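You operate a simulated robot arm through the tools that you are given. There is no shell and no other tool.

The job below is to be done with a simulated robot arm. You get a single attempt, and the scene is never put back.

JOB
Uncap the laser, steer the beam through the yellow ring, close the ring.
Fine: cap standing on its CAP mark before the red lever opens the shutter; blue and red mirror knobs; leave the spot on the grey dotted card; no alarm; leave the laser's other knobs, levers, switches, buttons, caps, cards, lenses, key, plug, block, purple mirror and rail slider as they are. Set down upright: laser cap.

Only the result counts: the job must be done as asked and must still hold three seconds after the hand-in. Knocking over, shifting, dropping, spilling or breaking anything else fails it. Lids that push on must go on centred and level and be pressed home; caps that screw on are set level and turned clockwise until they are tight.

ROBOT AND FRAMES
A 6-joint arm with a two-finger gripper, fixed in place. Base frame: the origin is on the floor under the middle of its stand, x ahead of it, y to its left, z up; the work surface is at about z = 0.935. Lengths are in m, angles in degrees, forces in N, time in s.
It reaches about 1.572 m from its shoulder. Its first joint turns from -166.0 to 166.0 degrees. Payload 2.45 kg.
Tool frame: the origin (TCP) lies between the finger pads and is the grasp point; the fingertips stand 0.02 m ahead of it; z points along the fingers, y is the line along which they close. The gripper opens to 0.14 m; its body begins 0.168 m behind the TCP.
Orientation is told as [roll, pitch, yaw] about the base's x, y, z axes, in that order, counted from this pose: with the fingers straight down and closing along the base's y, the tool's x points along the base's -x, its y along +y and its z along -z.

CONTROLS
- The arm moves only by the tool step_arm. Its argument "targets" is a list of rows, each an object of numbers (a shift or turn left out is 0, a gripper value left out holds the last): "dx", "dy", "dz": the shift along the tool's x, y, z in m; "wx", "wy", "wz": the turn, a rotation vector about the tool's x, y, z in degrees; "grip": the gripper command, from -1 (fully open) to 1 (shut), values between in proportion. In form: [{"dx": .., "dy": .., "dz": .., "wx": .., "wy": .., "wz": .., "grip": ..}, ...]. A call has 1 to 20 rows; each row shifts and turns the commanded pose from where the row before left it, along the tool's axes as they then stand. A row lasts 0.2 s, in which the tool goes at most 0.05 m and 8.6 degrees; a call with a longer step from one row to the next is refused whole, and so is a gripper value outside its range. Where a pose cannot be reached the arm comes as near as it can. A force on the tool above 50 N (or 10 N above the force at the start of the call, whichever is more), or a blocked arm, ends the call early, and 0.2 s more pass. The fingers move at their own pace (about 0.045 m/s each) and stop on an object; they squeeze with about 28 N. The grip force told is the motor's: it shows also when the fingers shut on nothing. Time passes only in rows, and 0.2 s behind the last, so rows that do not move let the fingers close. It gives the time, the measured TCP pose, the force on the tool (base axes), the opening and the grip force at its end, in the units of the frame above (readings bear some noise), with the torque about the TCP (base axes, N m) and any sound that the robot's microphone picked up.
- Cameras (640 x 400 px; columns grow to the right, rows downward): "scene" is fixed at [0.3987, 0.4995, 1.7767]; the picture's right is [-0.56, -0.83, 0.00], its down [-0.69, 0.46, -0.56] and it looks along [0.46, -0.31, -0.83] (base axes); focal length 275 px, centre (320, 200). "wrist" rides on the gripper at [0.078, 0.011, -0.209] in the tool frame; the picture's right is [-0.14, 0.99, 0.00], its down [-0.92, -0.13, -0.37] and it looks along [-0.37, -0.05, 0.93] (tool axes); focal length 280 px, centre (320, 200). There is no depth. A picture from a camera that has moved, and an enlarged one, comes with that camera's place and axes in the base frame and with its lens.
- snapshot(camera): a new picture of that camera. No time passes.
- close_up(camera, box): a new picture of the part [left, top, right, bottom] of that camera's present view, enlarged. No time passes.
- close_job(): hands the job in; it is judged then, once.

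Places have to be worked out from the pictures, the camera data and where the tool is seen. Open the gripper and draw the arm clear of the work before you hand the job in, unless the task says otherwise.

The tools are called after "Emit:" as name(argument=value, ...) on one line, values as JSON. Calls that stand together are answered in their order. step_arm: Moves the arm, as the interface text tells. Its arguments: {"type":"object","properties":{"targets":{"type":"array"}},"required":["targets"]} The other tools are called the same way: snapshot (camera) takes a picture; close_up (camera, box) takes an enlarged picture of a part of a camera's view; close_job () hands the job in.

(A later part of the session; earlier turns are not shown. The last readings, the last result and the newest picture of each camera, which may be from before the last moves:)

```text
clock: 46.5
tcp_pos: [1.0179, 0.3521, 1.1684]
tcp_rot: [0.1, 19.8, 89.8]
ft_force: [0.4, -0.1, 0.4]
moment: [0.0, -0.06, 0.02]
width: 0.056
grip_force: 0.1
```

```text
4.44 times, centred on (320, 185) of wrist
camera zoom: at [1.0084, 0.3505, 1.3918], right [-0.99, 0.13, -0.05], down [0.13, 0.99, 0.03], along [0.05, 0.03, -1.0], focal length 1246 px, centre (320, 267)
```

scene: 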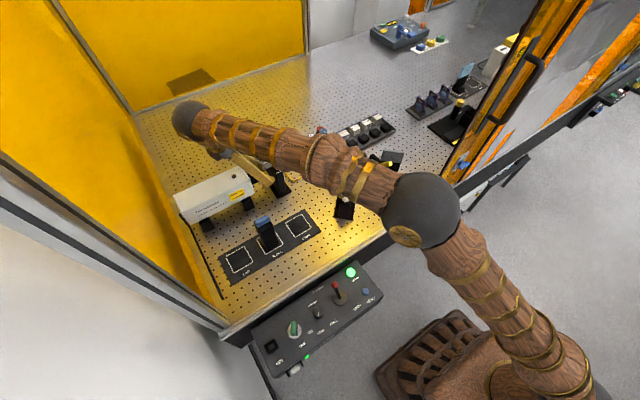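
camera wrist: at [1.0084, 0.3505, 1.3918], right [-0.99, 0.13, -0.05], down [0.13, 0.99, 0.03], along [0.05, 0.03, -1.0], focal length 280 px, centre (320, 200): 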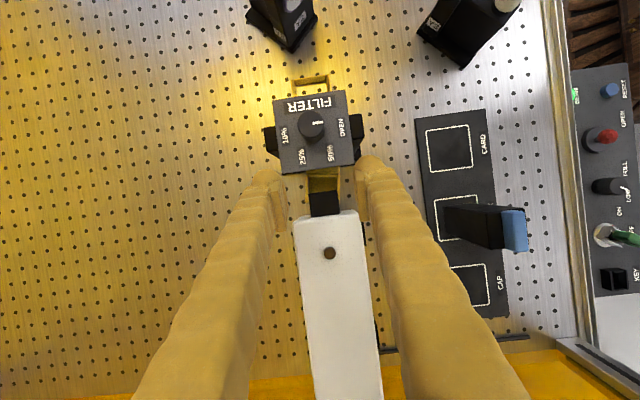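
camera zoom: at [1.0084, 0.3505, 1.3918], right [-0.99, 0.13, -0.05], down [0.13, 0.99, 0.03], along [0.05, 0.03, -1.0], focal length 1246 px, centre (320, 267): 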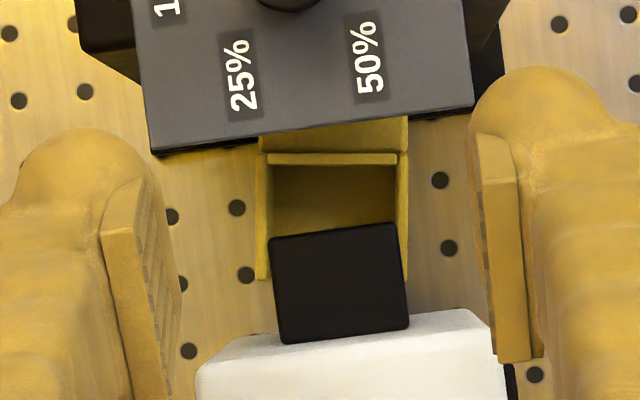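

Measurements: the cap sits at x 0.998–1.049, y 0.308–0.368 and z 0.935–0.966. The collar spans x 1.003–1.039 with its front at y≈0.349 and its underside at z≈1.0145. I plan to push the cap out toward the robot with one finger reaching under the collar from the far side, then regrasp it in the open. First I'll rise, straighten and move over the far side to test that posture.

Emit:
step_arm(targets=[{"wy": -7, "grip": -1}, {"wy": -7, "grip": -1}, {"wy": -6, "grip": -1}, {"dz": -0.045}, {"dz": -0.045}, {"dz": -0.045}, {"dz": -0.045}, {"dz": -0.03, "dy": -0.035}, {"dy": -0.045}, {"dy": -0.045}, {"dy": -0.045}, {"dy": -0.012}, {}])

Emit:
snapshot(camera="scene")

Emit:
snapshot(camera="wrist")

```text
clock: 49.3
tcp_pos: [1.0285, 0.3189, 1.2886]
tcp_rot: [-0.1, -0.2, 89.8]
ft_force: [-0.6, -0.3, 0.2]
moment: [0.04, 0.01, -0.02]
width: 0.14
grip_force: 0.0
out of reach, approached as far as the arm can: row 6, 7, 8, 9, 10, 11, 12
```

```text
taken
```

scene: 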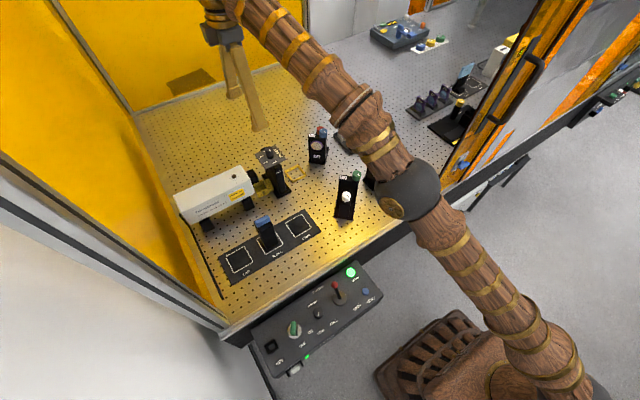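

```text
taken
camera wrist: at [1.0187, 0.2401, 1.4968], right [-0.99, 0.14, 0.0], down [0.13, 0.92, 0.37], along [0.05, 0.37, -0.93], focal length 280 px, centre (320, 200)
```

wrist: 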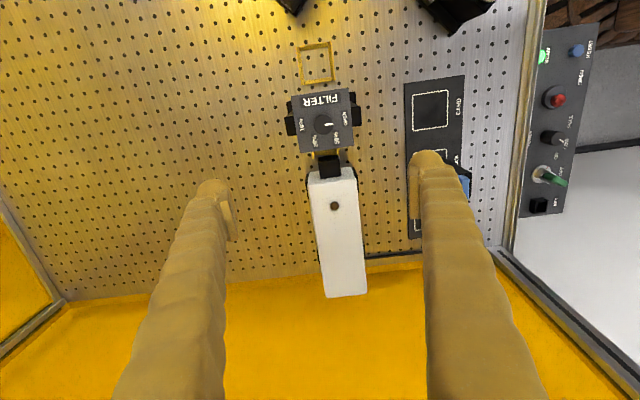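

The arm can't reach that high and far at once. I'll lower toward (1.12, 0.352, 1.16), which should be within reach.

Emit:
step_arm(targets=[{"dy": 0.02, "dz": 0.045}, {"dy": 0.02, "dz": 0.045}, {"dy": 0.02, "dz": 0.045}, {"dy": 0.02, "dz": 0.045}, {"dz": 0.038}, {}])

Emit:
snapshot(camera="scene")

```text
clock: 50.4
tcp_pos: [0.9523, 0.3196, 1.1]
tcp_rot: [-0.7, -0.4, 89.8]
ft_force: [-7.4, -4.6, 17.1]
moment: [-0.11, -1.32, -0.36]
width: 0.1385
grip_force: 0.1
stopped in row 5: the force on the tool passed its limit at 85 N (the readings are from after the stop); the commanded pose is now the measured one
```

```text
taken
```

scene: 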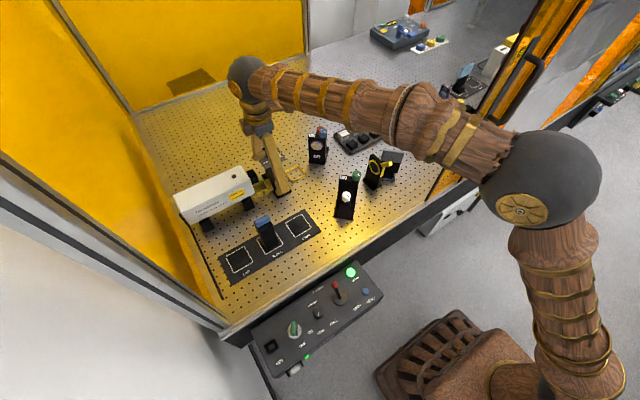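

The commanded pose had been reset to the measured one, so a finger came down on the filter. I'm lifting straight up and will check whether the filter moved.

Emit:
step_arm(targets=[{"dz": -0.02}, {"dz": -0.04}, {"dz": -0.04}, {}])

Emit:
close_up(camera="scene", box=[240, 145, 300, 195])

Emit:
snapshot(camera="wrist")

```text
clock: 51.4
tcp_pos: [0.9498, 0.3196, 1.1972]
tcp_rot: [-0.4, -0.3, 89.8]
ft_force: [-0.4, 0.3, 0.5]
moment: [0.01, 0.0, 0.0]
width: 0.14
grip_force: 0.1
```

```text
8.00 times, centred on (270, 170) of scene
camera zoom: at [0.3987, 0.4995, 1.7767], right [-0.56, -0.83, 0.0], down [-0.69, 0.46, -0.56], along [0.46, -0.31, -0.83], focal length 2204 px, centre (720, 440)
```

zoom: 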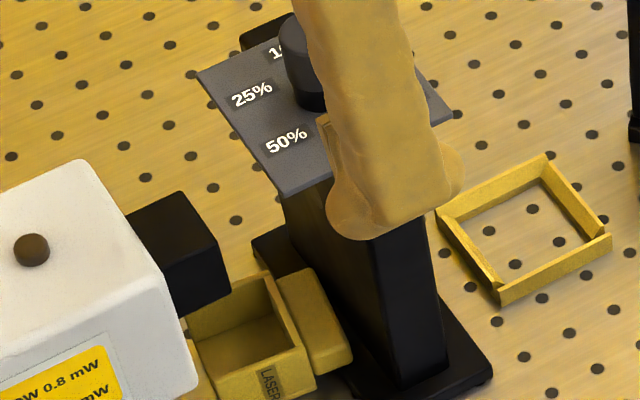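

```text
taken
camera wrist: at [0.9382, 0.2403, 1.4056], right [-0.99, 0.14, -0.01], down [0.13, 0.92, 0.37], along [0.06, 0.37, -0.93], focal length 280 px, centre (320, 200)
```

wrist: 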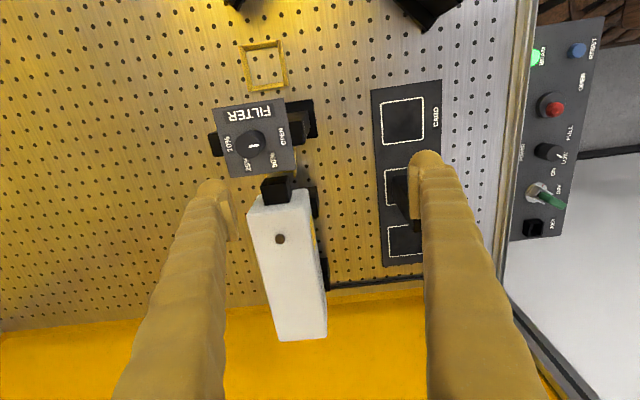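

The filter plate corners match the initial picture to the pixel, so it didn't shift. I'll also verify the filter's knob mark and the other items.

Emit:
close_up(camera="wrist", box=[200, 80, 340, 240])

Emit:
close_up(camera="scene", box=[160, 120, 400, 280])

```text
2.50 times, centred on (270, 160) of wrist
camera zoom: at [0.9382, 0.2403, 1.4056], right [-0.99, 0.14, -0.01], down [0.13, 0.92, 0.37], along [0.06, 0.37, -0.93], focal length 701 px, centre (445, 300)
```

zoom: 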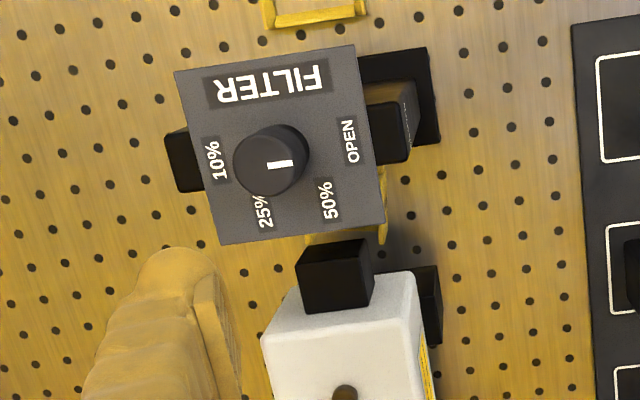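

```text
2.50 times, centred on (280, 200) of scene
camera zoom: at [0.3987, 0.4995, 1.7767], right [-0.56, -0.83, 0.0], down [-0.69, 0.46, -0.56], along [0.46, -0.31, -0.83], focal length 689 px, centre (420, 200)
```

zoom: 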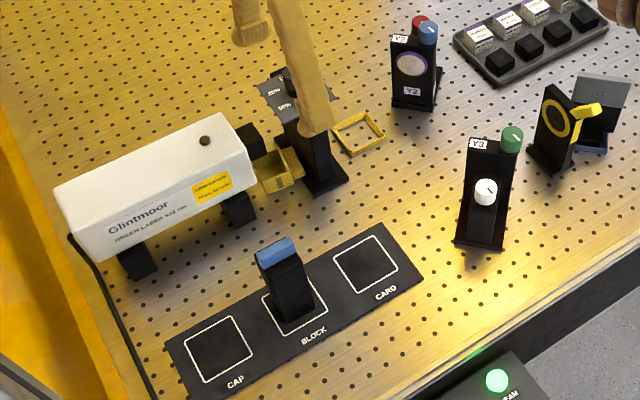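

Everything else looks unchanged and the filter knob is still at OPEN. The far-side posture is out of reach, so I'll push the cap from the robot side toward +x instead, with one finger under the collar and the other above the filter plate. I'm retreating to free space to set up that low, open-jaw posture.

Emit:
step_arm(targets=[{"dy": 0.04, "dz": -0.015}, {"dy": 0.04, "dz": -0.015}, {"dy": 0.04, "dx": -0.006, "dz": -0.015}, {"dy": 0.03, "dx": -0.006, "wx": -0.4}, {"wx": 7.9}, {"wx": 7.9}, {"wx": 7.9}, {"wx": 7.9}, {"wx": 7.9}, {"wx": 7.9}, {"wx": 7.9}, {"wx": 7.7}, {}])

Emit:
snapshot(camera="scene")

Emit:
snapshot(camera="wrist")

```text
clock: 54.2
tcp_pos: [0.8001, 0.3324, 1.2409]
tcp_rot: [-63.1, -0.3, 89.7]
ft_force: [-0.4, -0.4, 0.0]
moment: [0.05, 0.01, 0.01]
width: 0.1399
grip_force: 0.0
```

```text
taken
```

scene: 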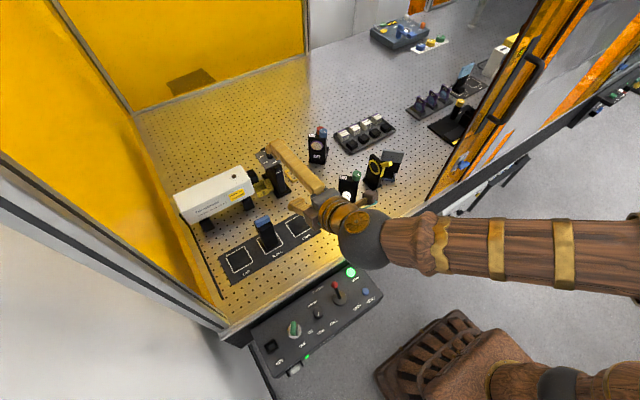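

```text
taken
camera wrist: at [0.6093, 0.2542, 1.3248], right [-0.45, 0.14, -0.88], down [-0.27, 0.92, 0.28], along [0.85, 0.36, -0.37], focal length 280 px, centre (320, 200)
```

wrist: 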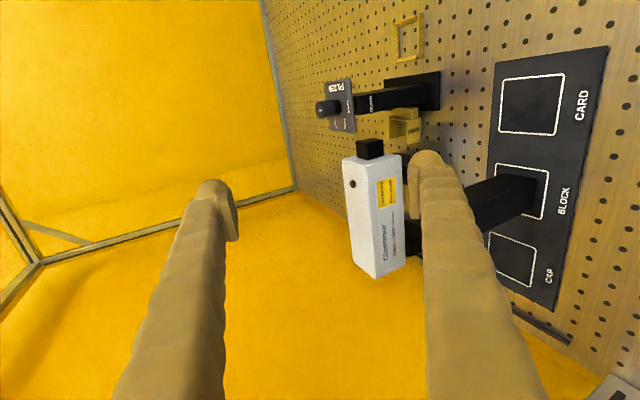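

That posture is reachable. Moving forward along the tool axis to x≈0.97, z≈1.15, and then I'll check before lowering.

Emit:
step_arm(targets=[{"dz": 0.0386, "dy": 0.0008}, {"dz": 0.0386, "dy": 0.0008}, {"dz": 0.0386, "dy": 0.0008}, {"dz": 0.0386, "dy": 0.0008}, {"dz": 0.0386, "dy": 0.0007}, {}])

Emit:
snapshot(camera="wrist")

Emit:
snapshot(camera="scene")

```text
clock: 55.6
tcp_pos: [0.9727, 0.3289, 1.1502]
tcp_rot: [-63.1, -0.3, 89.8]
ft_force: [0.0, 0.7, 0.7]
moment: [0.01, -0.01, -0.01]
width: 0.1399
grip_force: 0.1
```

```text
taken
camera wrist: at [0.7814, 0.2519, 1.2347], right [-0.45, 0.14, -0.88], down [-0.27, 0.92, 0.28], along [0.85, 0.36, -0.37], focal length 280 px, centre (320, 200)
```

wrist: 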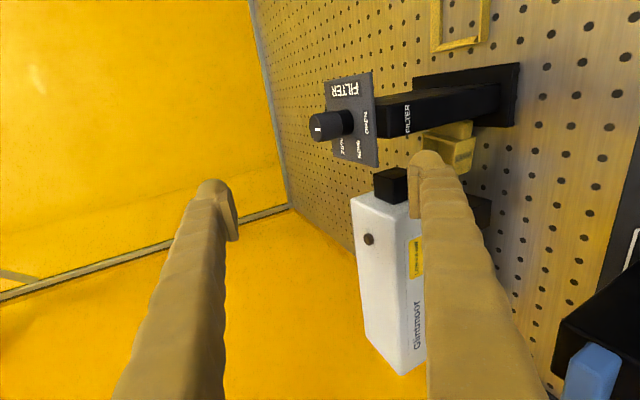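

```text
taken
```

scene: 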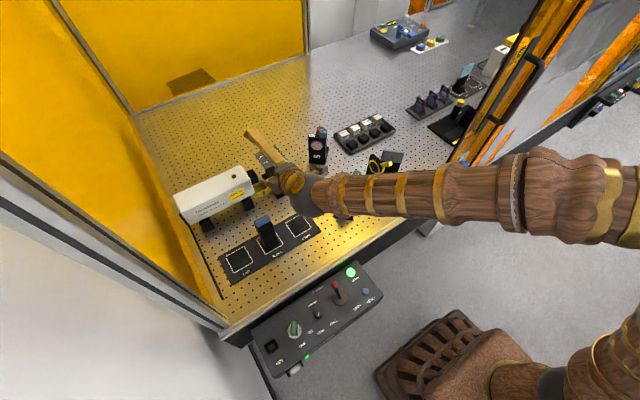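

The posture is good, with the cap visible just beyond the lower fingertip. Lowering to z≈1.06 at this x.

Emit:
step_arm(targets=[{"dx": -0.001, "dz": 0.0136, "dy": 0.0267}, {"dx": -0.001, "dz": 0.0136, "dy": 0.0267}, {"dx": -0.001, "dz": 0.0136, "dy": 0.0267}, {}])

Emit:
snapshot(camera="wrist")

Emit:
close_up(camera="scene", box=[220, 130, 380, 250])

```text
clock: 56.6
tcp_pos: [0.9698, 0.336, 1.0606]
tcp_rot: [-63.1, -0.3, 89.8]
ft_force: [0.6, 0.6, 0.3]
moment: [-0.01, 0.01, 0.0]
width: 0.1398
grip_force: 0.1
```

```text
taken
camera wrist: at [0.7795, 0.2582, 1.1436], right [-0.45, 0.14, -0.88], down [-0.27, 0.92, 0.29], along [0.85, 0.36, -0.37], focal length 280 px, centre (320, 200)
```

wrist: 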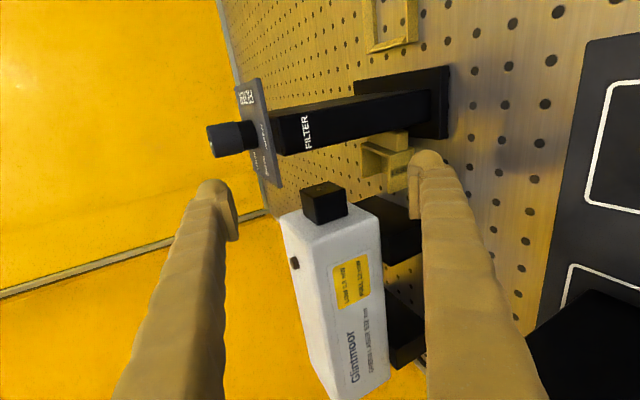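

```text
3.33 times, centred on (300, 190) of scene
camera zoom: at [0.3987, 0.4995, 1.7767], right [-0.56, -0.83, 0.0], down [-0.69, 0.46, -0.56], along [0.46, -0.31, -0.83], focal length 918 px, centre (387, 233)
```

zoom: 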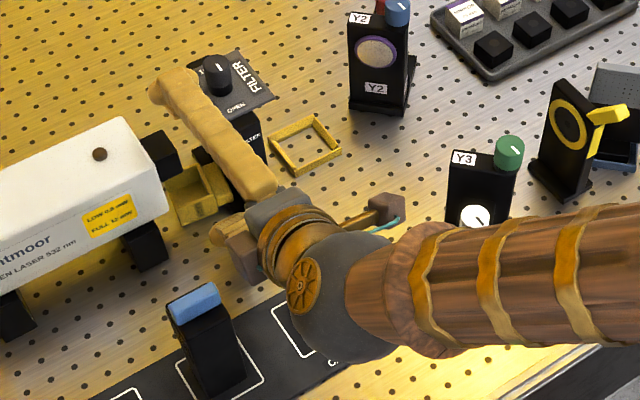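

A clear side view now. Zooming in on the cap and lower fingertip before the final lowering.

Emit:
close_up(camera="wrist", box=[340, 60, 480, 220])

```text
2.50 times, centred on (410, 140) of wrist
camera zoom: at [0.7795, 0.2582, 1.1436], right [-0.45, 0.14, -0.88], down [-0.27, 0.92, 0.29], along [0.85, 0.36, -0.37], focal length 701 px, centre (95, 350)
```

zoom: 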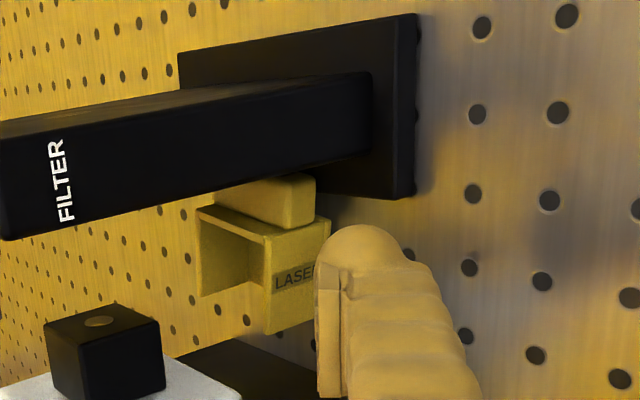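

The near wall is at x≈0.997, y 0.329–0.369, and the fin hovers just above the filter base. Lowering to z≈1.043 and aligning to y≈0.333.

Emit:
step_arm(targets=[{"dx": 0.0015, "dz": 0.004, "dy": 0.0079}, {"dx": 0.0015, "dz": 0.004, "dy": 0.0078}, {}])

Emit:
close_up(camera="wrist", box=[340, 60, 480, 220])

Emit:
close_up(camera="scene", box=[230, 140, 310, 210])

```text
clock: 57.4
tcp_pos: [0.9705, 0.333, 1.0425]
tcp_rot: [-63.2, -0.3, 89.9]
ft_force: [0.9, 0.1, -0.1]
moment: [0.02, -0.03, 0.01]
width: 0.14
grip_force: 0.1
```

```text
2.50 times, centred on (410, 140) of wrist
camera zoom: at [0.7796, 0.2552, 1.1265], right [-0.45, 0.14, -0.88], down [-0.27, 0.92, 0.29], along [0.85, 0.36, -0.37], focal length 701 px, centre (95, 350)
```

zoom: 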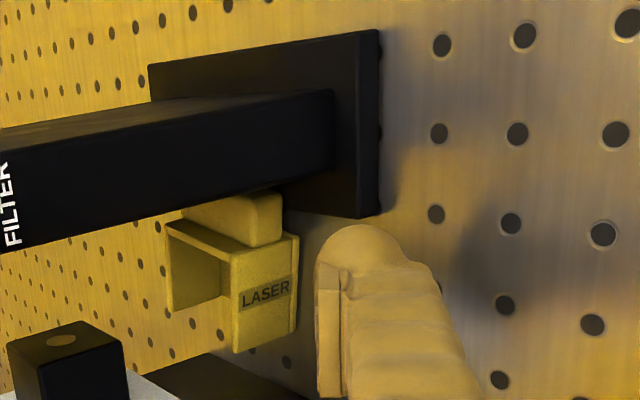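

```text
5.71 times, centred on (270, 175) of scene
camera zoom: at [0.3987, 0.4995, 1.7767], right [-0.56, -0.83, 0.0], down [-0.69, 0.46, -0.56], along [0.46, -0.31, -0.83], focal length 1574 px, centre (606, 343)
```

zoom: 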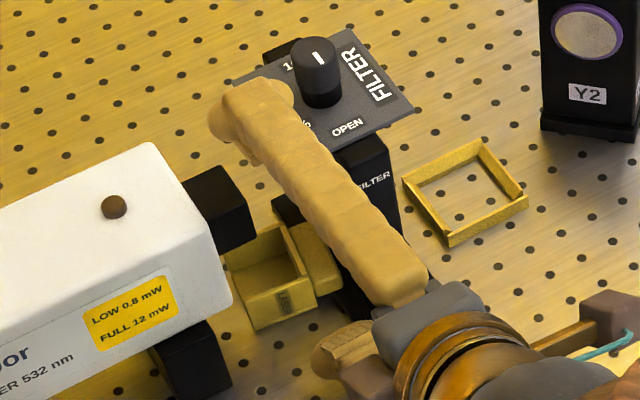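

Both fingers are clear. Advancing in +x toward the near wall.

Emit:
step_arm(targets=[{"dz": 0.0089, "dy": -0.0045}, {"dz": 0.0089, "dy": -0.0045}, {"dz": 0.0089, "dy": -0.0045}, {"dz": 0.0089, "dy": -0.0045}, {}])

Emit:
close_up(camera="wrist", box=[340, 60, 480, 220])

```text
clock: 58.6
tcp_pos: [1.0095, 0.3318, 1.0429]
tcp_rot: [-63.2, -0.3, 89.8]
ft_force: [-0.6, -1.0, 0.2]
moment: [-0.06, 0.0, 0.0]
width: 0.1402
grip_force: 0.0
```

```text
2.50 times, centred on (410, 140) of wrist
camera zoom: at [0.8199, 0.2549, 1.1266], right [-0.45, 0.14, -0.88], down [-0.27, 0.92, 0.29], along [0.85, 0.36, -0.37], focal length 701 px, centre (95, 350)
```

zoom: 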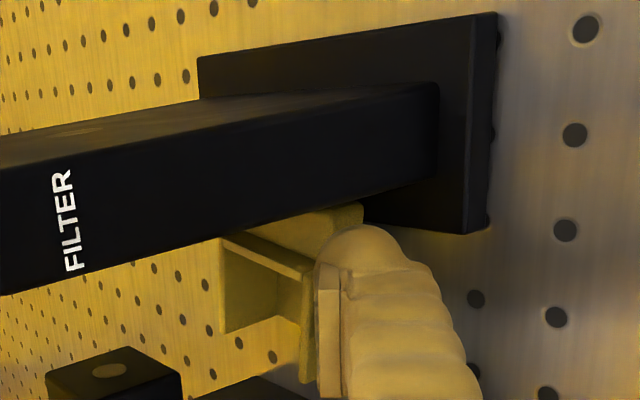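

The fingertip has reached the near wall. Pushing the cap in +x by 30 mm while watching the force.

Emit:
step_arm(targets=[{"dz": 0.0089, "dy": -0.0045}, {"dz": 0.0089, "dy": -0.0045}, {"dz": 0.0089, "dy": -0.0045}, {}])

Emit:
close_up(camera="wrist", box=[320, 60, 480, 220])

Emit:
close_up(camera="scene", box=[230, 140, 310, 210])

```text
clock: 59.6
tcp_pos: [1.0404, 0.3315, 1.0434]
tcp_rot: [-63.3, -0.4, 89.9]
ft_force: [-5.1, 0.2, 13.7]
moment: [-0.03, 0.71, -0.01]
width: 0.1355
grip_force: 0.0
```

```text
2.50 times, centred on (400, 140) of wrist
camera zoom: at [0.8501, 0.2542, 1.1274], right [-0.45, 0.14, -0.88], down [-0.27, 0.92, 0.28], along [0.85, 0.36, -0.37], focal length 701 px, centre (120, 350)
```

zoom: 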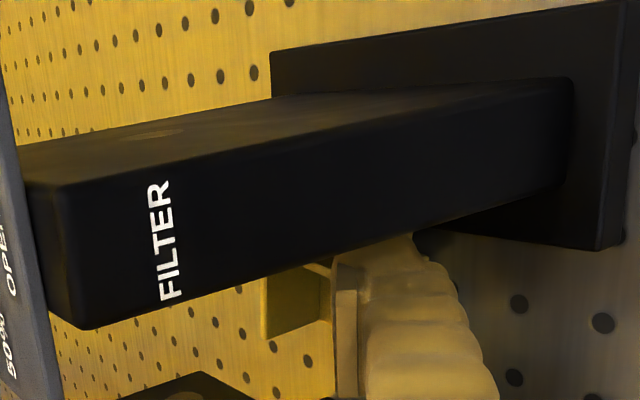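

```text
5.71 times, centred on (270, 175) of scene
camera zoom: at [0.3987, 0.4995, 1.7767], right [-0.56, -0.83, 0.0], down [-0.69, 0.46, -0.56], along [0.46, -0.31, -0.83], focal length 1574 px, centre (606, 343)
```

zoom: 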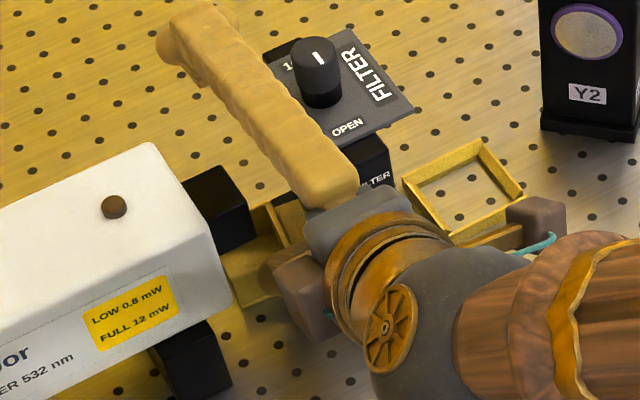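

There's 13.7 N upward at the lower fingertip, so it is probably riding on the filter base edge. I'll raise 4 mm and shift slightly in +y to relieve it.

Emit:
step_arm(targets=[{"dx": -0.002, "dz": -0.0018, "dy": -0.0036}, {}])

Emit:
close_up(camera="scene", box=[245, 160, 295, 200])

Emit:
close_up(camera="wrist", box=[360, 110, 440, 220])

```text
clock: 60.2
tcp_pos: [1.0394, 0.3346, 1.0463]
tcp_rot: [-63.2, -0.2, 89.7]
ft_force: [0.3, -1.8, 3.6]
moment: [-0.06, 0.12, 0.02]
width: 0.1377
grip_force: 0.1
```

```text
10.00 times, centred on (270, 180) of scene
camera zoom: at [0.3987, 0.4995, 1.7767], right [-0.56, -0.83, 0.0], down [-0.69, 0.46, -0.56], along [0.46, -0.31, -0.83], focal length 2754 px, centre (820, 400)
```

zoom: 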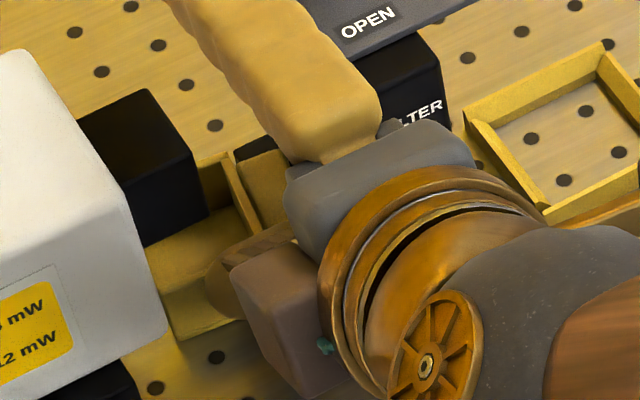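

```text
3.64 times, centred on (400, 165) of wrist
camera zoom: at [0.8504, 0.2562, 1.1304], right [-0.45, 0.14, -0.88], down [-0.27, 0.92, 0.29], along [0.85, 0.36, -0.37], focal length 1020 px, centre (29, 327)
```

zoom: 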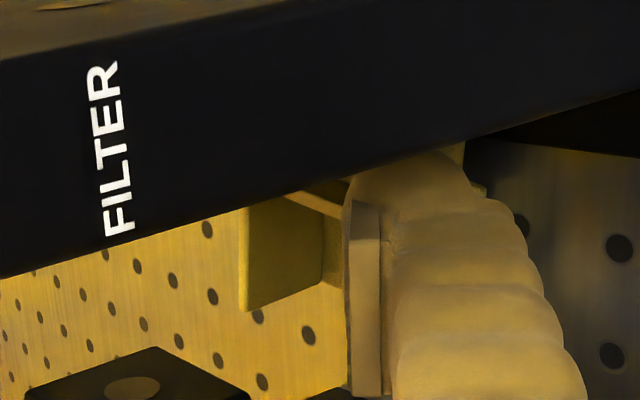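

The cap has moved about 20 mm in +x, and the upward force was probably the flange lip under the tip. Continuing the push at this height.

Emit:
step_arm(targets=[{"dz": 0.0089, "dy": -0.0045}, {"dz": 0.0089, "dy": -0.0045}, {"dz": 0.0089, "dy": -0.0045}, {}])

Emit:
close_up(camera="scene", box=[230, 140, 300, 200])

Emit:
snapshot(camera="wrist")

```text
clock: 61.2
tcp_pos: [1.0709, 0.3321, 1.0455]
tcp_rot: [-63.2, -0.3, 89.8]
ft_force: [-1.2, -0.3, 5.7]
moment: [-0.1, 0.24, -0.03]
width: 0.1376
grip_force: 0.0
```

```text
6.67 times, centred on (265, 170) of scene
camera zoom: at [0.3987, 0.4995, 1.7767], right [-0.56, -0.83, 0.0], down [-0.69, 0.46, -0.56], along [0.46, -0.31, -0.83], focal length 1836 px, centre (687, 400)
```

zoom: 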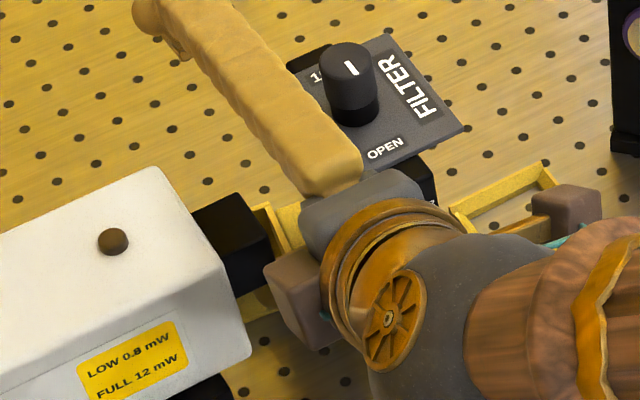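

```text
taken
camera wrist: at [0.8801, 0.2556, 1.1302], right [-0.45, 0.14, -0.88], down [-0.27, 0.92, 0.29], along [0.85, 0.36, -0.37], focal length 280 px, centre (320, 200)
```

wrist: 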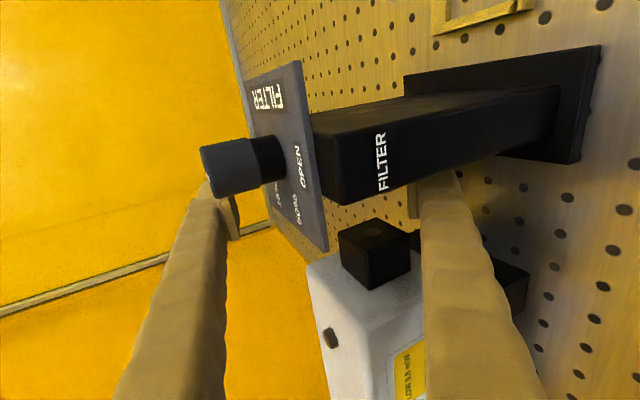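

Good progress: the tip is at about x≈1.048. A brown part of the gripper is near the laser corner, so I'll zoom to check clearance before pushing further.

Emit:
close_up(camera="scene", box=[235, 160, 295, 210])

Emit:
close_up(camera="wrist", box=[370, 130, 470, 240])

```text
8.00 times, centred on (265, 185) of scene
camera zoom: at [0.3987, 0.4995, 1.7767], right [-0.56, -0.83, 0.0], down [-0.69, 0.46, -0.56], along [0.46, -0.31, -0.83], focal length 2204 px, centre (760, 320)
```

zoom: 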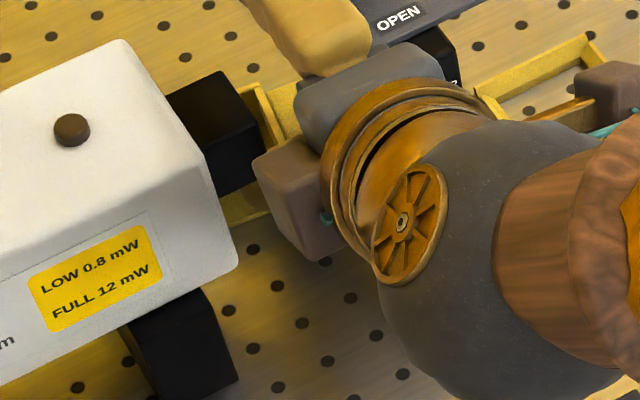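

```text
3.64 times, centred on (420, 185) of wrist
camera zoom: at [0.8801, 0.2556, 1.1302], right [-0.45, 0.14, -0.88], down [-0.27, 0.92, 0.29], along [0.85, 0.36, -0.37], focal length 1020 px, centre (-44, 254)
```

zoom: 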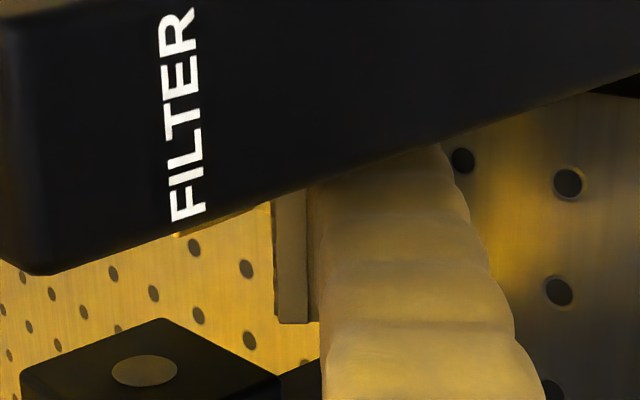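

The cap's corner is at about x≈1.05 as expected, and the brown part is well above and short of the laser. Pushing 40 mm further.

Emit:
step_arm(targets=[{"dz": 0.0089, "dy": -0.0047}, {"dz": 0.0089, "dy": -0.0045}, {"dz": 0.0089, "dy": -0.0045}, {"dz": 0.0089, "dy": -0.0045}, {}])

Emit:
snapshot(camera="scene")

Emit:
snapshot(camera="wrist")

```text
clock: 62.4
tcp_pos: [1.1098, 0.3341, 1.0471]
tcp_rot: [-63.3, -0.2, 89.9]
ft_force: [-0.7, 1.1, 6.5]
moment: [0.07, 0.29, 0.01]
width: 0.1369
grip_force: 0.1
```

```text
taken
```

scene: 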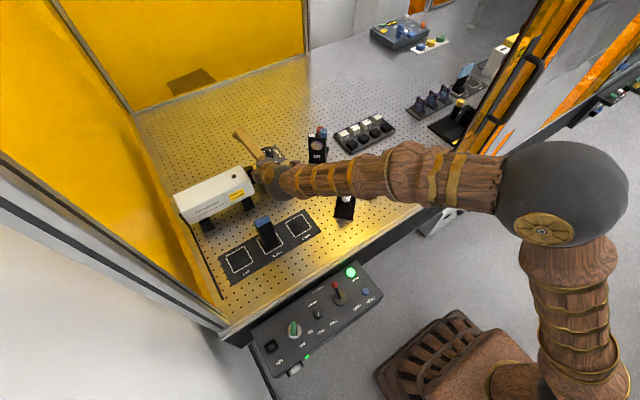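

```text
taken
camera wrist: at [0.9194, 0.2558, 1.13], right [-0.45, 0.14, -0.88], down [-0.27, 0.92, 0.28], along [0.85, 0.36, -0.37], focal length 280 px, centre (320, 200)
```

wrist: 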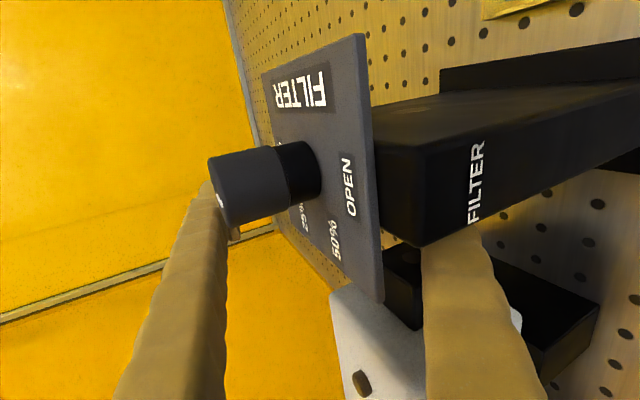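

The force is fine. One last 10 mm push so the cap is fully clear on the far side.

Emit:
step_arm(targets=[{"dz": 0.0045, "dy": -0.0023}, {"dz": 0.0045, "dy": -0.0023}, {}])

Emit:
close_up(camera="scene", box=[220, 120, 300, 190])

```text
clock: 63.2
tcp_pos: [1.1202, 0.3333, 1.0472]
tcp_rot: [-63.1, -0.3, 89.7]
ft_force: [-0.8, 0.2, 1.1]
moment: [0.01, 0.06, 0.02]
width: 0.1394
grip_force: 0.1
```

```text
5.71 times, centred on (260, 155) of scene
camera zoom: at [0.3987, 0.4995, 1.7767], right [-0.56, -0.83, 0.0], down [-0.69, 0.46, -0.56], along [0.46, -0.31, -0.83], focal length 1574 px, centre (663, 457)
```

zoom: 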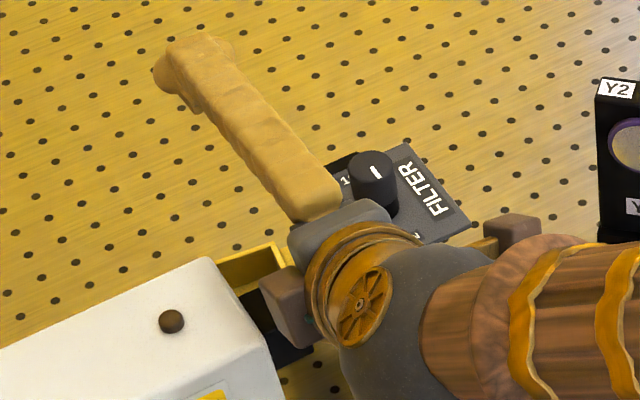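

The cap is out on the far side. Retracting the hand along the same path, then rising clear.

Emit:
step_arm(targets=[{"dz": -0.0267, "dy": 0.0136}, {"dz": -0.0335, "dy": 0.017}, {"dz": -0.0335, "dy": 0.017}, {"dz": -0.0335, "dy": 0.017}, {"dz": -0.0178, "dy": 0.009}, {"dz": -0.0136, "dy": -0.0267}, {"dz": -0.0136, "dy": -0.0267}, {"dz": -0.0136, "dy": -0.0267}, {"dz": -0.0136, "dy": -0.0267}, {}])

Emit:
close_up(camera="scene", box=[220, 120, 320, 210])

Emit:
snapshot(camera="wrist")

```text
clock: 65.4
tcp_pos: [0.96, 0.334, 1.1667]
tcp_rot: [-63.2, -0.3, 89.8]
ft_force: [-0.4, 0.3, -0.9]
moment: [0.01, -0.02, 0.0]
width: 0.1399
grip_force: 0.0
```

```text
4.44 times, centred on (270, 165) of scene
camera zoom: at [0.3987, 0.4995, 1.7767], right [-0.56, -0.83, 0.0], down [-0.69, 0.46, -0.56], along [0.46, -0.31, -0.83], focal length 1224 px, centre (542, 356)
```

zoom: 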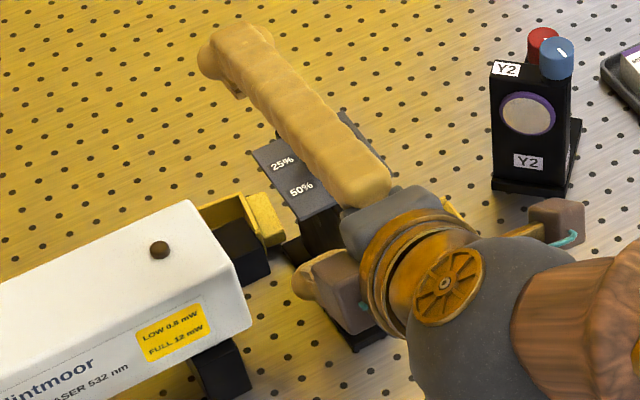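

```text
taken
camera wrist: at [0.7685, 0.2559, 1.2507], right [-0.45, 0.14, -0.88], down [-0.27, 0.92, 0.28], along [0.85, 0.36, -0.37], focal length 280 px, centre (320, 200)
```

wrist: 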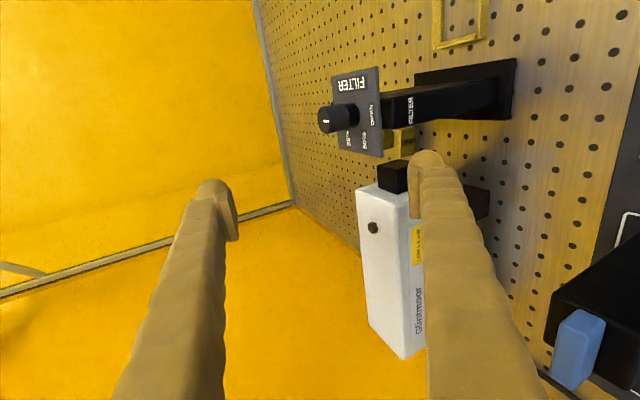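

The cap is visible behind the collar on the far side. Raising, turning the tool back to vertical, and moving above to locate it.

Emit:
step_arm(targets=[{"dz": -0.0136, "dy": -0.0267}, {"dz": -0.0136, "dy": -0.0267}, {"wx": -7.9}, {"wx": -7.9}, {"wx": -7.9}, {"wx": -7.9}, {"wx": -7.9}, {"wx": -7.9}, {"wx": -7.9}, {"wx": -7.9}, {}])

Emit:
snapshot(camera="wrist")

Emit:
close_up(camera="scene", box=[220, 130, 300, 190])

```text
clock: 67.8
tcp_pos: [0.9581, 0.3319, 1.2265]
tcp_rot: [0.1, -0.3, 89.8]
ft_force: [0.1, 0.2, -0.3]
moment: [0.0, 0.01, 0.0]
width: 0.1401
grip_force: 0.1
```

```text
taken
camera wrist: at [0.9479, 0.2538, 1.4348], right [-0.99, 0.14, 0.0], down [0.13, 0.92, 0.37], along [0.05, 0.37, -0.93], focal length 280 px, centre (320, 200)
```

wrist: 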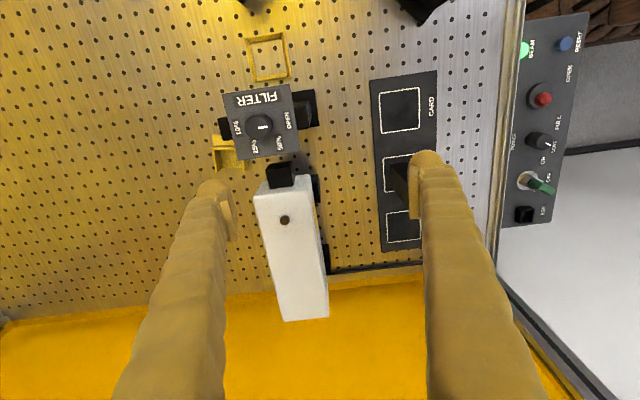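

```text
6.67 times, centred on (260, 160) of scene
camera zoom: at [0.3987, 0.4995, 1.7767], right [-0.56, -0.83, 0.0], down [-0.69, 0.46, -0.56], along [0.46, -0.31, -0.83], focal length 1836 px, centre (720, 467)
```

zoom: 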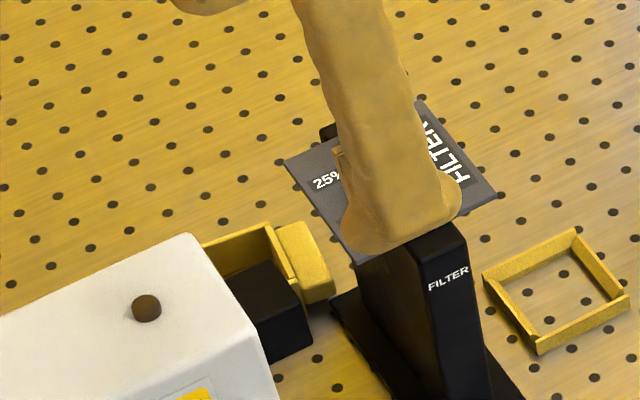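

The cap is at roughly x 1.088–1.135. I'll zoom the wrist camera to get its exact pose.

Emit:
close_up(camera="wrist", box=[190, 110, 310, 200])

```text
4.44 times, centred on (250, 155) of wrist
camera zoom: at [0.9479, 0.2538, 1.4348], right [-0.99, 0.14, 0.0], down [0.13, 0.92, 0.37], along [0.05, 0.37, -0.93], focal length 1246 px, centre (631, 400)
```

zoom: 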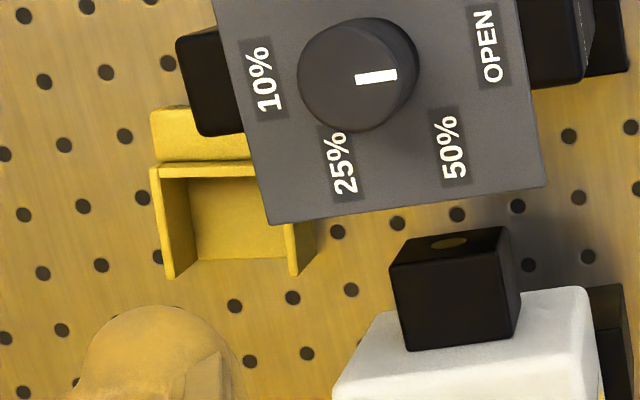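

The cap turns out to be open at its bottom as well, so it is a simple slip-over cover. It lies nose-down with its body centred near (1.119, 0.345), yawed about −6.5°. I'll narrow the jaws and move above it with a vertical tool.

Emit:
step_arm(targets=[{"grip": 0.0}, {"dx": -0.003, "dy": -0.0322, "dz": 0.0193}, {"dx": -0.003, "dy": -0.0322, "dz": 0.0193}, {"dx": -0.003, "dy": -0.0322, "dz": 0.0193}, {"dx": -0.003, "dy": -0.0322, "dz": 0.0193}, {"dx": -0.003, "dy": -0.0322, "dz": 0.0193, "wz": 6.5}, {}])

Emit:
snapshot(camera="wrist")

Emit:
snapshot(camera="scene")

```text
clock: 69.4
tcp_pos: [1.1101, 0.3472, 1.1279]
tcp_rot: [0.1, -0.2, 83.3]
ft_force: [-0.4, 0.3, -0.9]
moment: [0.02, 0.08, -0.02]
width: 0.0698
grip_force: 0.0
out of reach, approached as far as the arm can: row 6
```

```text
taken
camera wrist: at [1.0926, 0.2701, 1.335], right [-0.97, 0.25, 0.0], down [0.24, 0.9, 0.37], along [0.09, 0.36, -0.93], focal length 280 px, centre (320, 200)
```

wrist: 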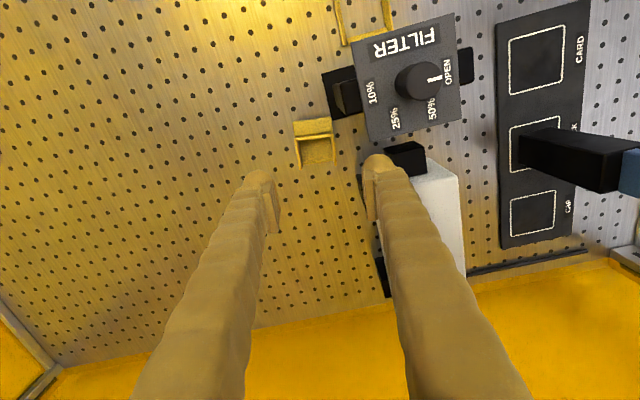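

```text
taken
```

scene: 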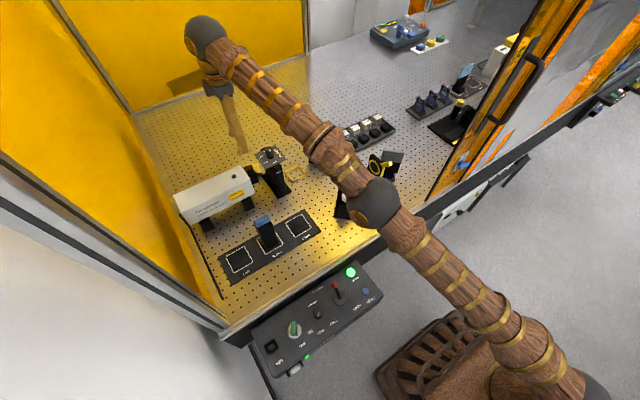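

Nearly above the cap. Zooming to refine the alignment before descending.

Emit:
close_up(camera="wrist", box=[240, 100, 400, 220])

```text
3.33 times, centred on (320, 160) of wrist
camera zoom: at [1.0926, 0.2701, 1.335], right [-0.97, 0.25, 0.0], down [0.24, 0.9, 0.37], along [0.09, 0.36, -0.93], focal length 935 px, centre (320, 333)
```

zoom: 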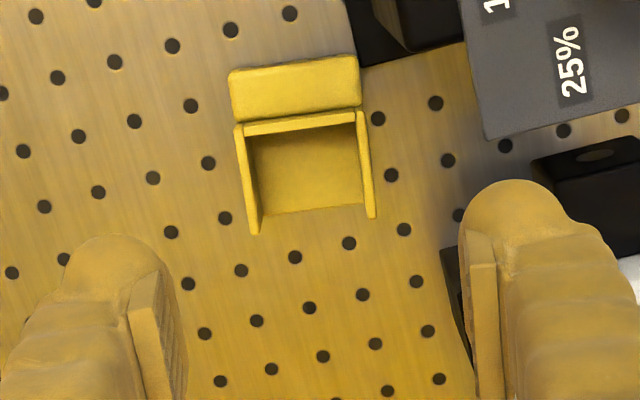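

The cap's pose is clear: body centre (1.1187, 0.3451), yaw −8°. Descending with the 0.07 m opening around its side walls.

Emit:
step_arm(targets=[{"dz": 0.04}, {"dx": -0.001, "dy": -0.0085, "dz": 0.04, "wz": 1.3}, {"dz": 0.043}, {"dz": 0.033}, {}])

Emit:
close_up(camera="wrist", box=[220, 100, 420, 260])

```text
clock: 70.6
tcp_pos: [1.1188, 0.3466, 0.9703]
tcp_rot: [0.1, -0.4, 82.0]
ft_force: [-0.1, 0.3, -0.3]
moment: [0.01, -0.02, 0.01]
width: 0.07
grip_force: 0.2
```

```text
2.50 times, centred on (320, 180) of wrist
camera zoom: at [1.0987, 0.2693, 1.1792], right [-0.96, 0.27, 0.0], down [0.26, 0.89, 0.37], along [0.1, 0.36, -0.93], focal length 701 px, centre (320, 250)
```

zoom: 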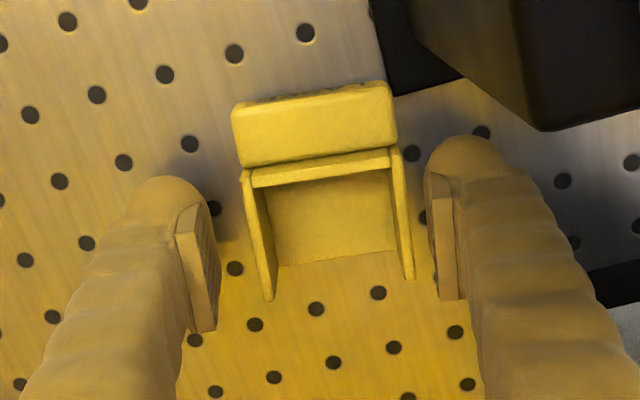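

Well aligned. Lowering 8 mm more and closing.

Emit:
step_arm(targets=[{"dz": 0.008}, {"grip": 1}, {"grip": 1}, {"grip": 1}, {}])

Emit:
close_up(camera="wrist", box=[220, 100, 420, 260])

```text
clock: 71.8
tcp_pos: [1.1198, 0.3462, 0.9635]
tcp_rot: [0.1, -0.3, 82.0]
ft_force: [-0.6, 0.3, 2.0]
moment: [0.0, -0.01, -0.01]
width: 0.0504
grip_force: 28.3
```

```text
2.50 times, centred on (320, 180) of wrist
camera zoom: at [1.0994, 0.2696, 1.1714], right [-0.96, 0.27, 0.0], down [0.26, 0.89, 0.37], along [0.1, 0.36, -0.93], focal length 701 px, centre (320, 250)
```

zoom: 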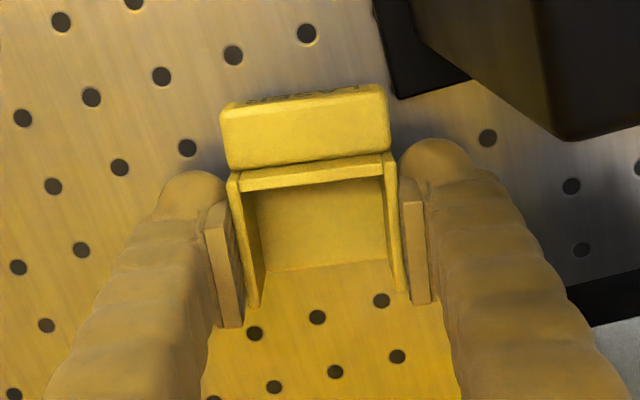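

Gripped at 0.050. Lifting 30 mm, moving +x to clear the filter, then −y to open table to regrasp it properly.

Emit:
step_arm(targets=[{"dz": -0.03}, {"dx": -0.0063, "dy": -0.0446}, {}, {"dx": 0.0396, "dy": -0.0056}, {"dx": 0.0396, "dy": -0.0056}, {"dx": 0.0396, "dy": -0.0056}, {}])

Emit:
snapshot(camera="wrist")

Emit:
snapshot(camera="scene")

```text
clock: 73.4
tcp_pos: [1.1668, 0.2258, 0.9909]
tcp_rot: [0.2, -0.3, 82.0]
ft_force: [-0.4, 0.0, -0.2]
moment: [-0.02, 0.03, 0.0]
width: 0.0504
grip_force: 28.0
```

```text
taken
camera wrist: at [1.1457, 0.1494, 1.1998], right [-0.96, 0.27, 0.0], down [0.26, 0.89, 0.37], along [0.1, 0.36, -0.93], focal length 280 px, centre (320, 200)
```

wrist: 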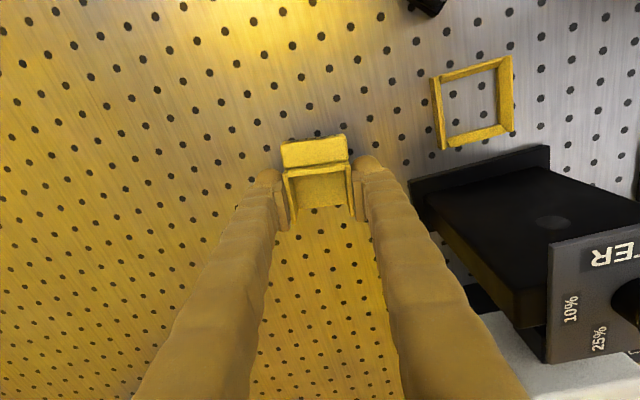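

```text
taken
```

scene: 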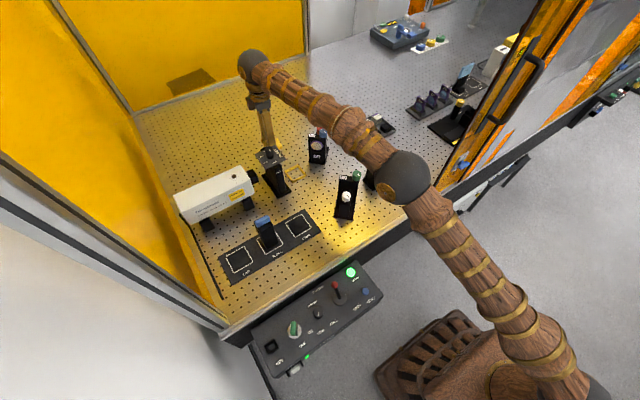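

The cap is in open space. Squaring its yaw, setting it down nose-down here and releasing.

Emit:
step_arm(targets=[{"wz": -8}, {"dz": 0.0135}, {"dz": 0.0135}, {}, {"grip": 0.0}, {"grip": 0.0}, {}])

Emit:
close_up(camera="wrist", box=[220, 100, 420, 260])

```text
clock: 75.0
tcp_pos: [1.1664, 0.2271, 0.9656]
tcp_rot: [0.0, -0.3, 90.1]
ft_force: [1.1, 0.4, 0.5]
moment: [0.02, 0.0, 0.01]
width: 0.07
grip_force: 0.2
```

```text
2.50 times, centred on (320, 180) of wrist
camera zoom: at [1.1561, 0.1476, 1.1729], right [-0.99, 0.14, 0.0], down [0.13, 0.92, 0.37], along [0.05, 0.37, -0.93], focal length 701 px, centre (320, 250)
```

zoom: 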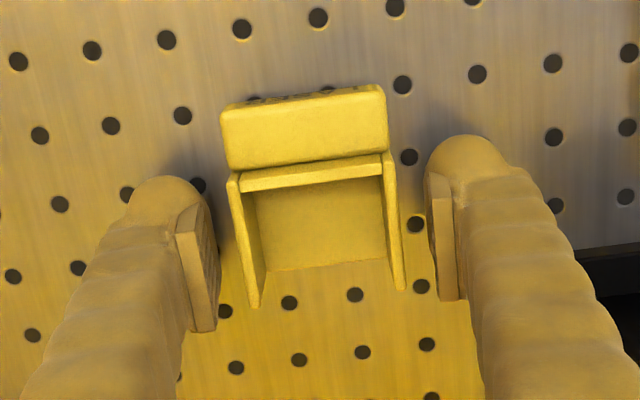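

The cap is standing squarely in the open. Shifting the open fingers to the fin end and leaning 18° so I can rotate it upright.

Emit:
step_arm(targets=[{"dx": 0.0125, "dz": -0.002}, {"dx": 0.0125}, {"wy": -6}, {"wy": -6}, {"wy": -6}, {}])

Emit:
close_up(camera="wrist", box=[220, 100, 420, 260])

Emit:
close_up(camera="scene", box=[220, 60, 340, 170])

```text
clock: 76.4
tcp_pos: [1.1661, 0.2027, 0.9665]
tcp_rot: [0.1, -18.3, 90.0]
ft_force: [0.2, 0.4, 0.5]
moment: [0.0, 0.0, 0.0]
width: 0.0699
grip_force: 0.1
```

```text
2.50 times, centred on (320, 180) of wrist
camera zoom: at [1.1549, 0.062, 1.1405], right [-0.99, 0.13, 0.04], down [0.13, 0.76, 0.64], along [0.05, 0.64, -0.77], focal length 701 px, centre (320, 250)
```

zoom: 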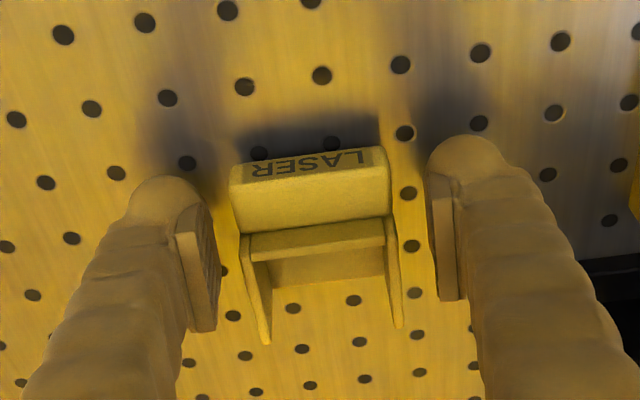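

```text
3.64 times, centred on (280, 115) of scene
camera zoom: at [0.3987, 0.4995, 1.7767], right [-0.56, -0.83, 0.0], down [-0.69, 0.46, -0.56], along [0.46, -0.31, -0.83], focal length 1002 px, centre (466, 509)
```

zoom: 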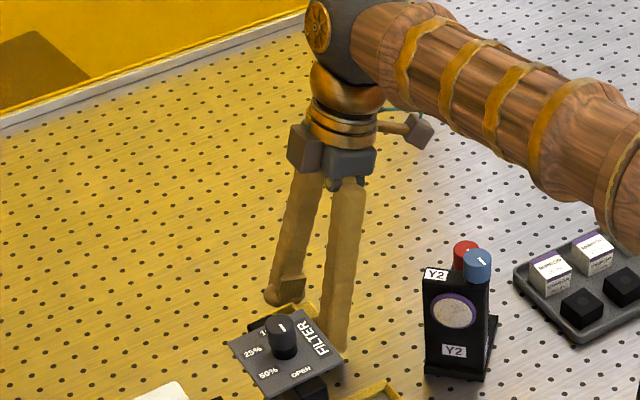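

The fin sits between the fingers. Lowering 3 mm and gripping.

Emit:
step_arm(targets=[{"dx": 0.0009, "dz": 0.0029}, {"grip": 1}, {"grip": 1}, {"grip": 1}, {}])

Emit:
close_up(camera="wrist", box=[220, 100, 420, 260])

```text
clock: 77.6
tcp_pos: [1.1639, 0.202, 0.964]
tcp_rot: [0.0, -18.3, 90.0]
ft_force: [-1.3, 0.3, 0.1]
moment: [0.0, 0.01, -0.02]
width: 0.0508
grip_force: 28.0
```

```text
2.50 times, centred on (320, 180) of wrist
camera zoom: at [1.1551, 0.062, 1.1373], right [-0.99, 0.13, 0.04], down [0.13, 0.76, 0.64], along [0.05, 0.64, -0.77], focal length 701 px, centre (320, 250)
```

zoom: 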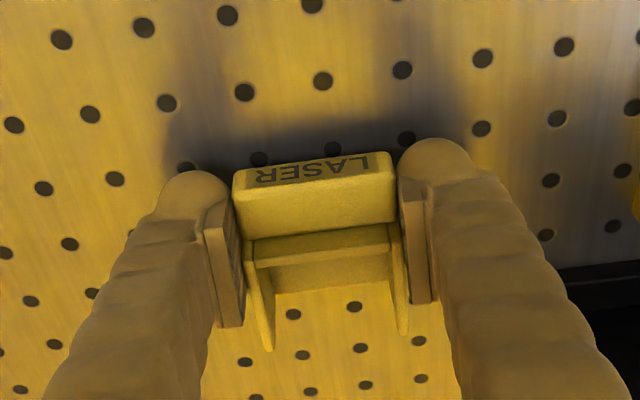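

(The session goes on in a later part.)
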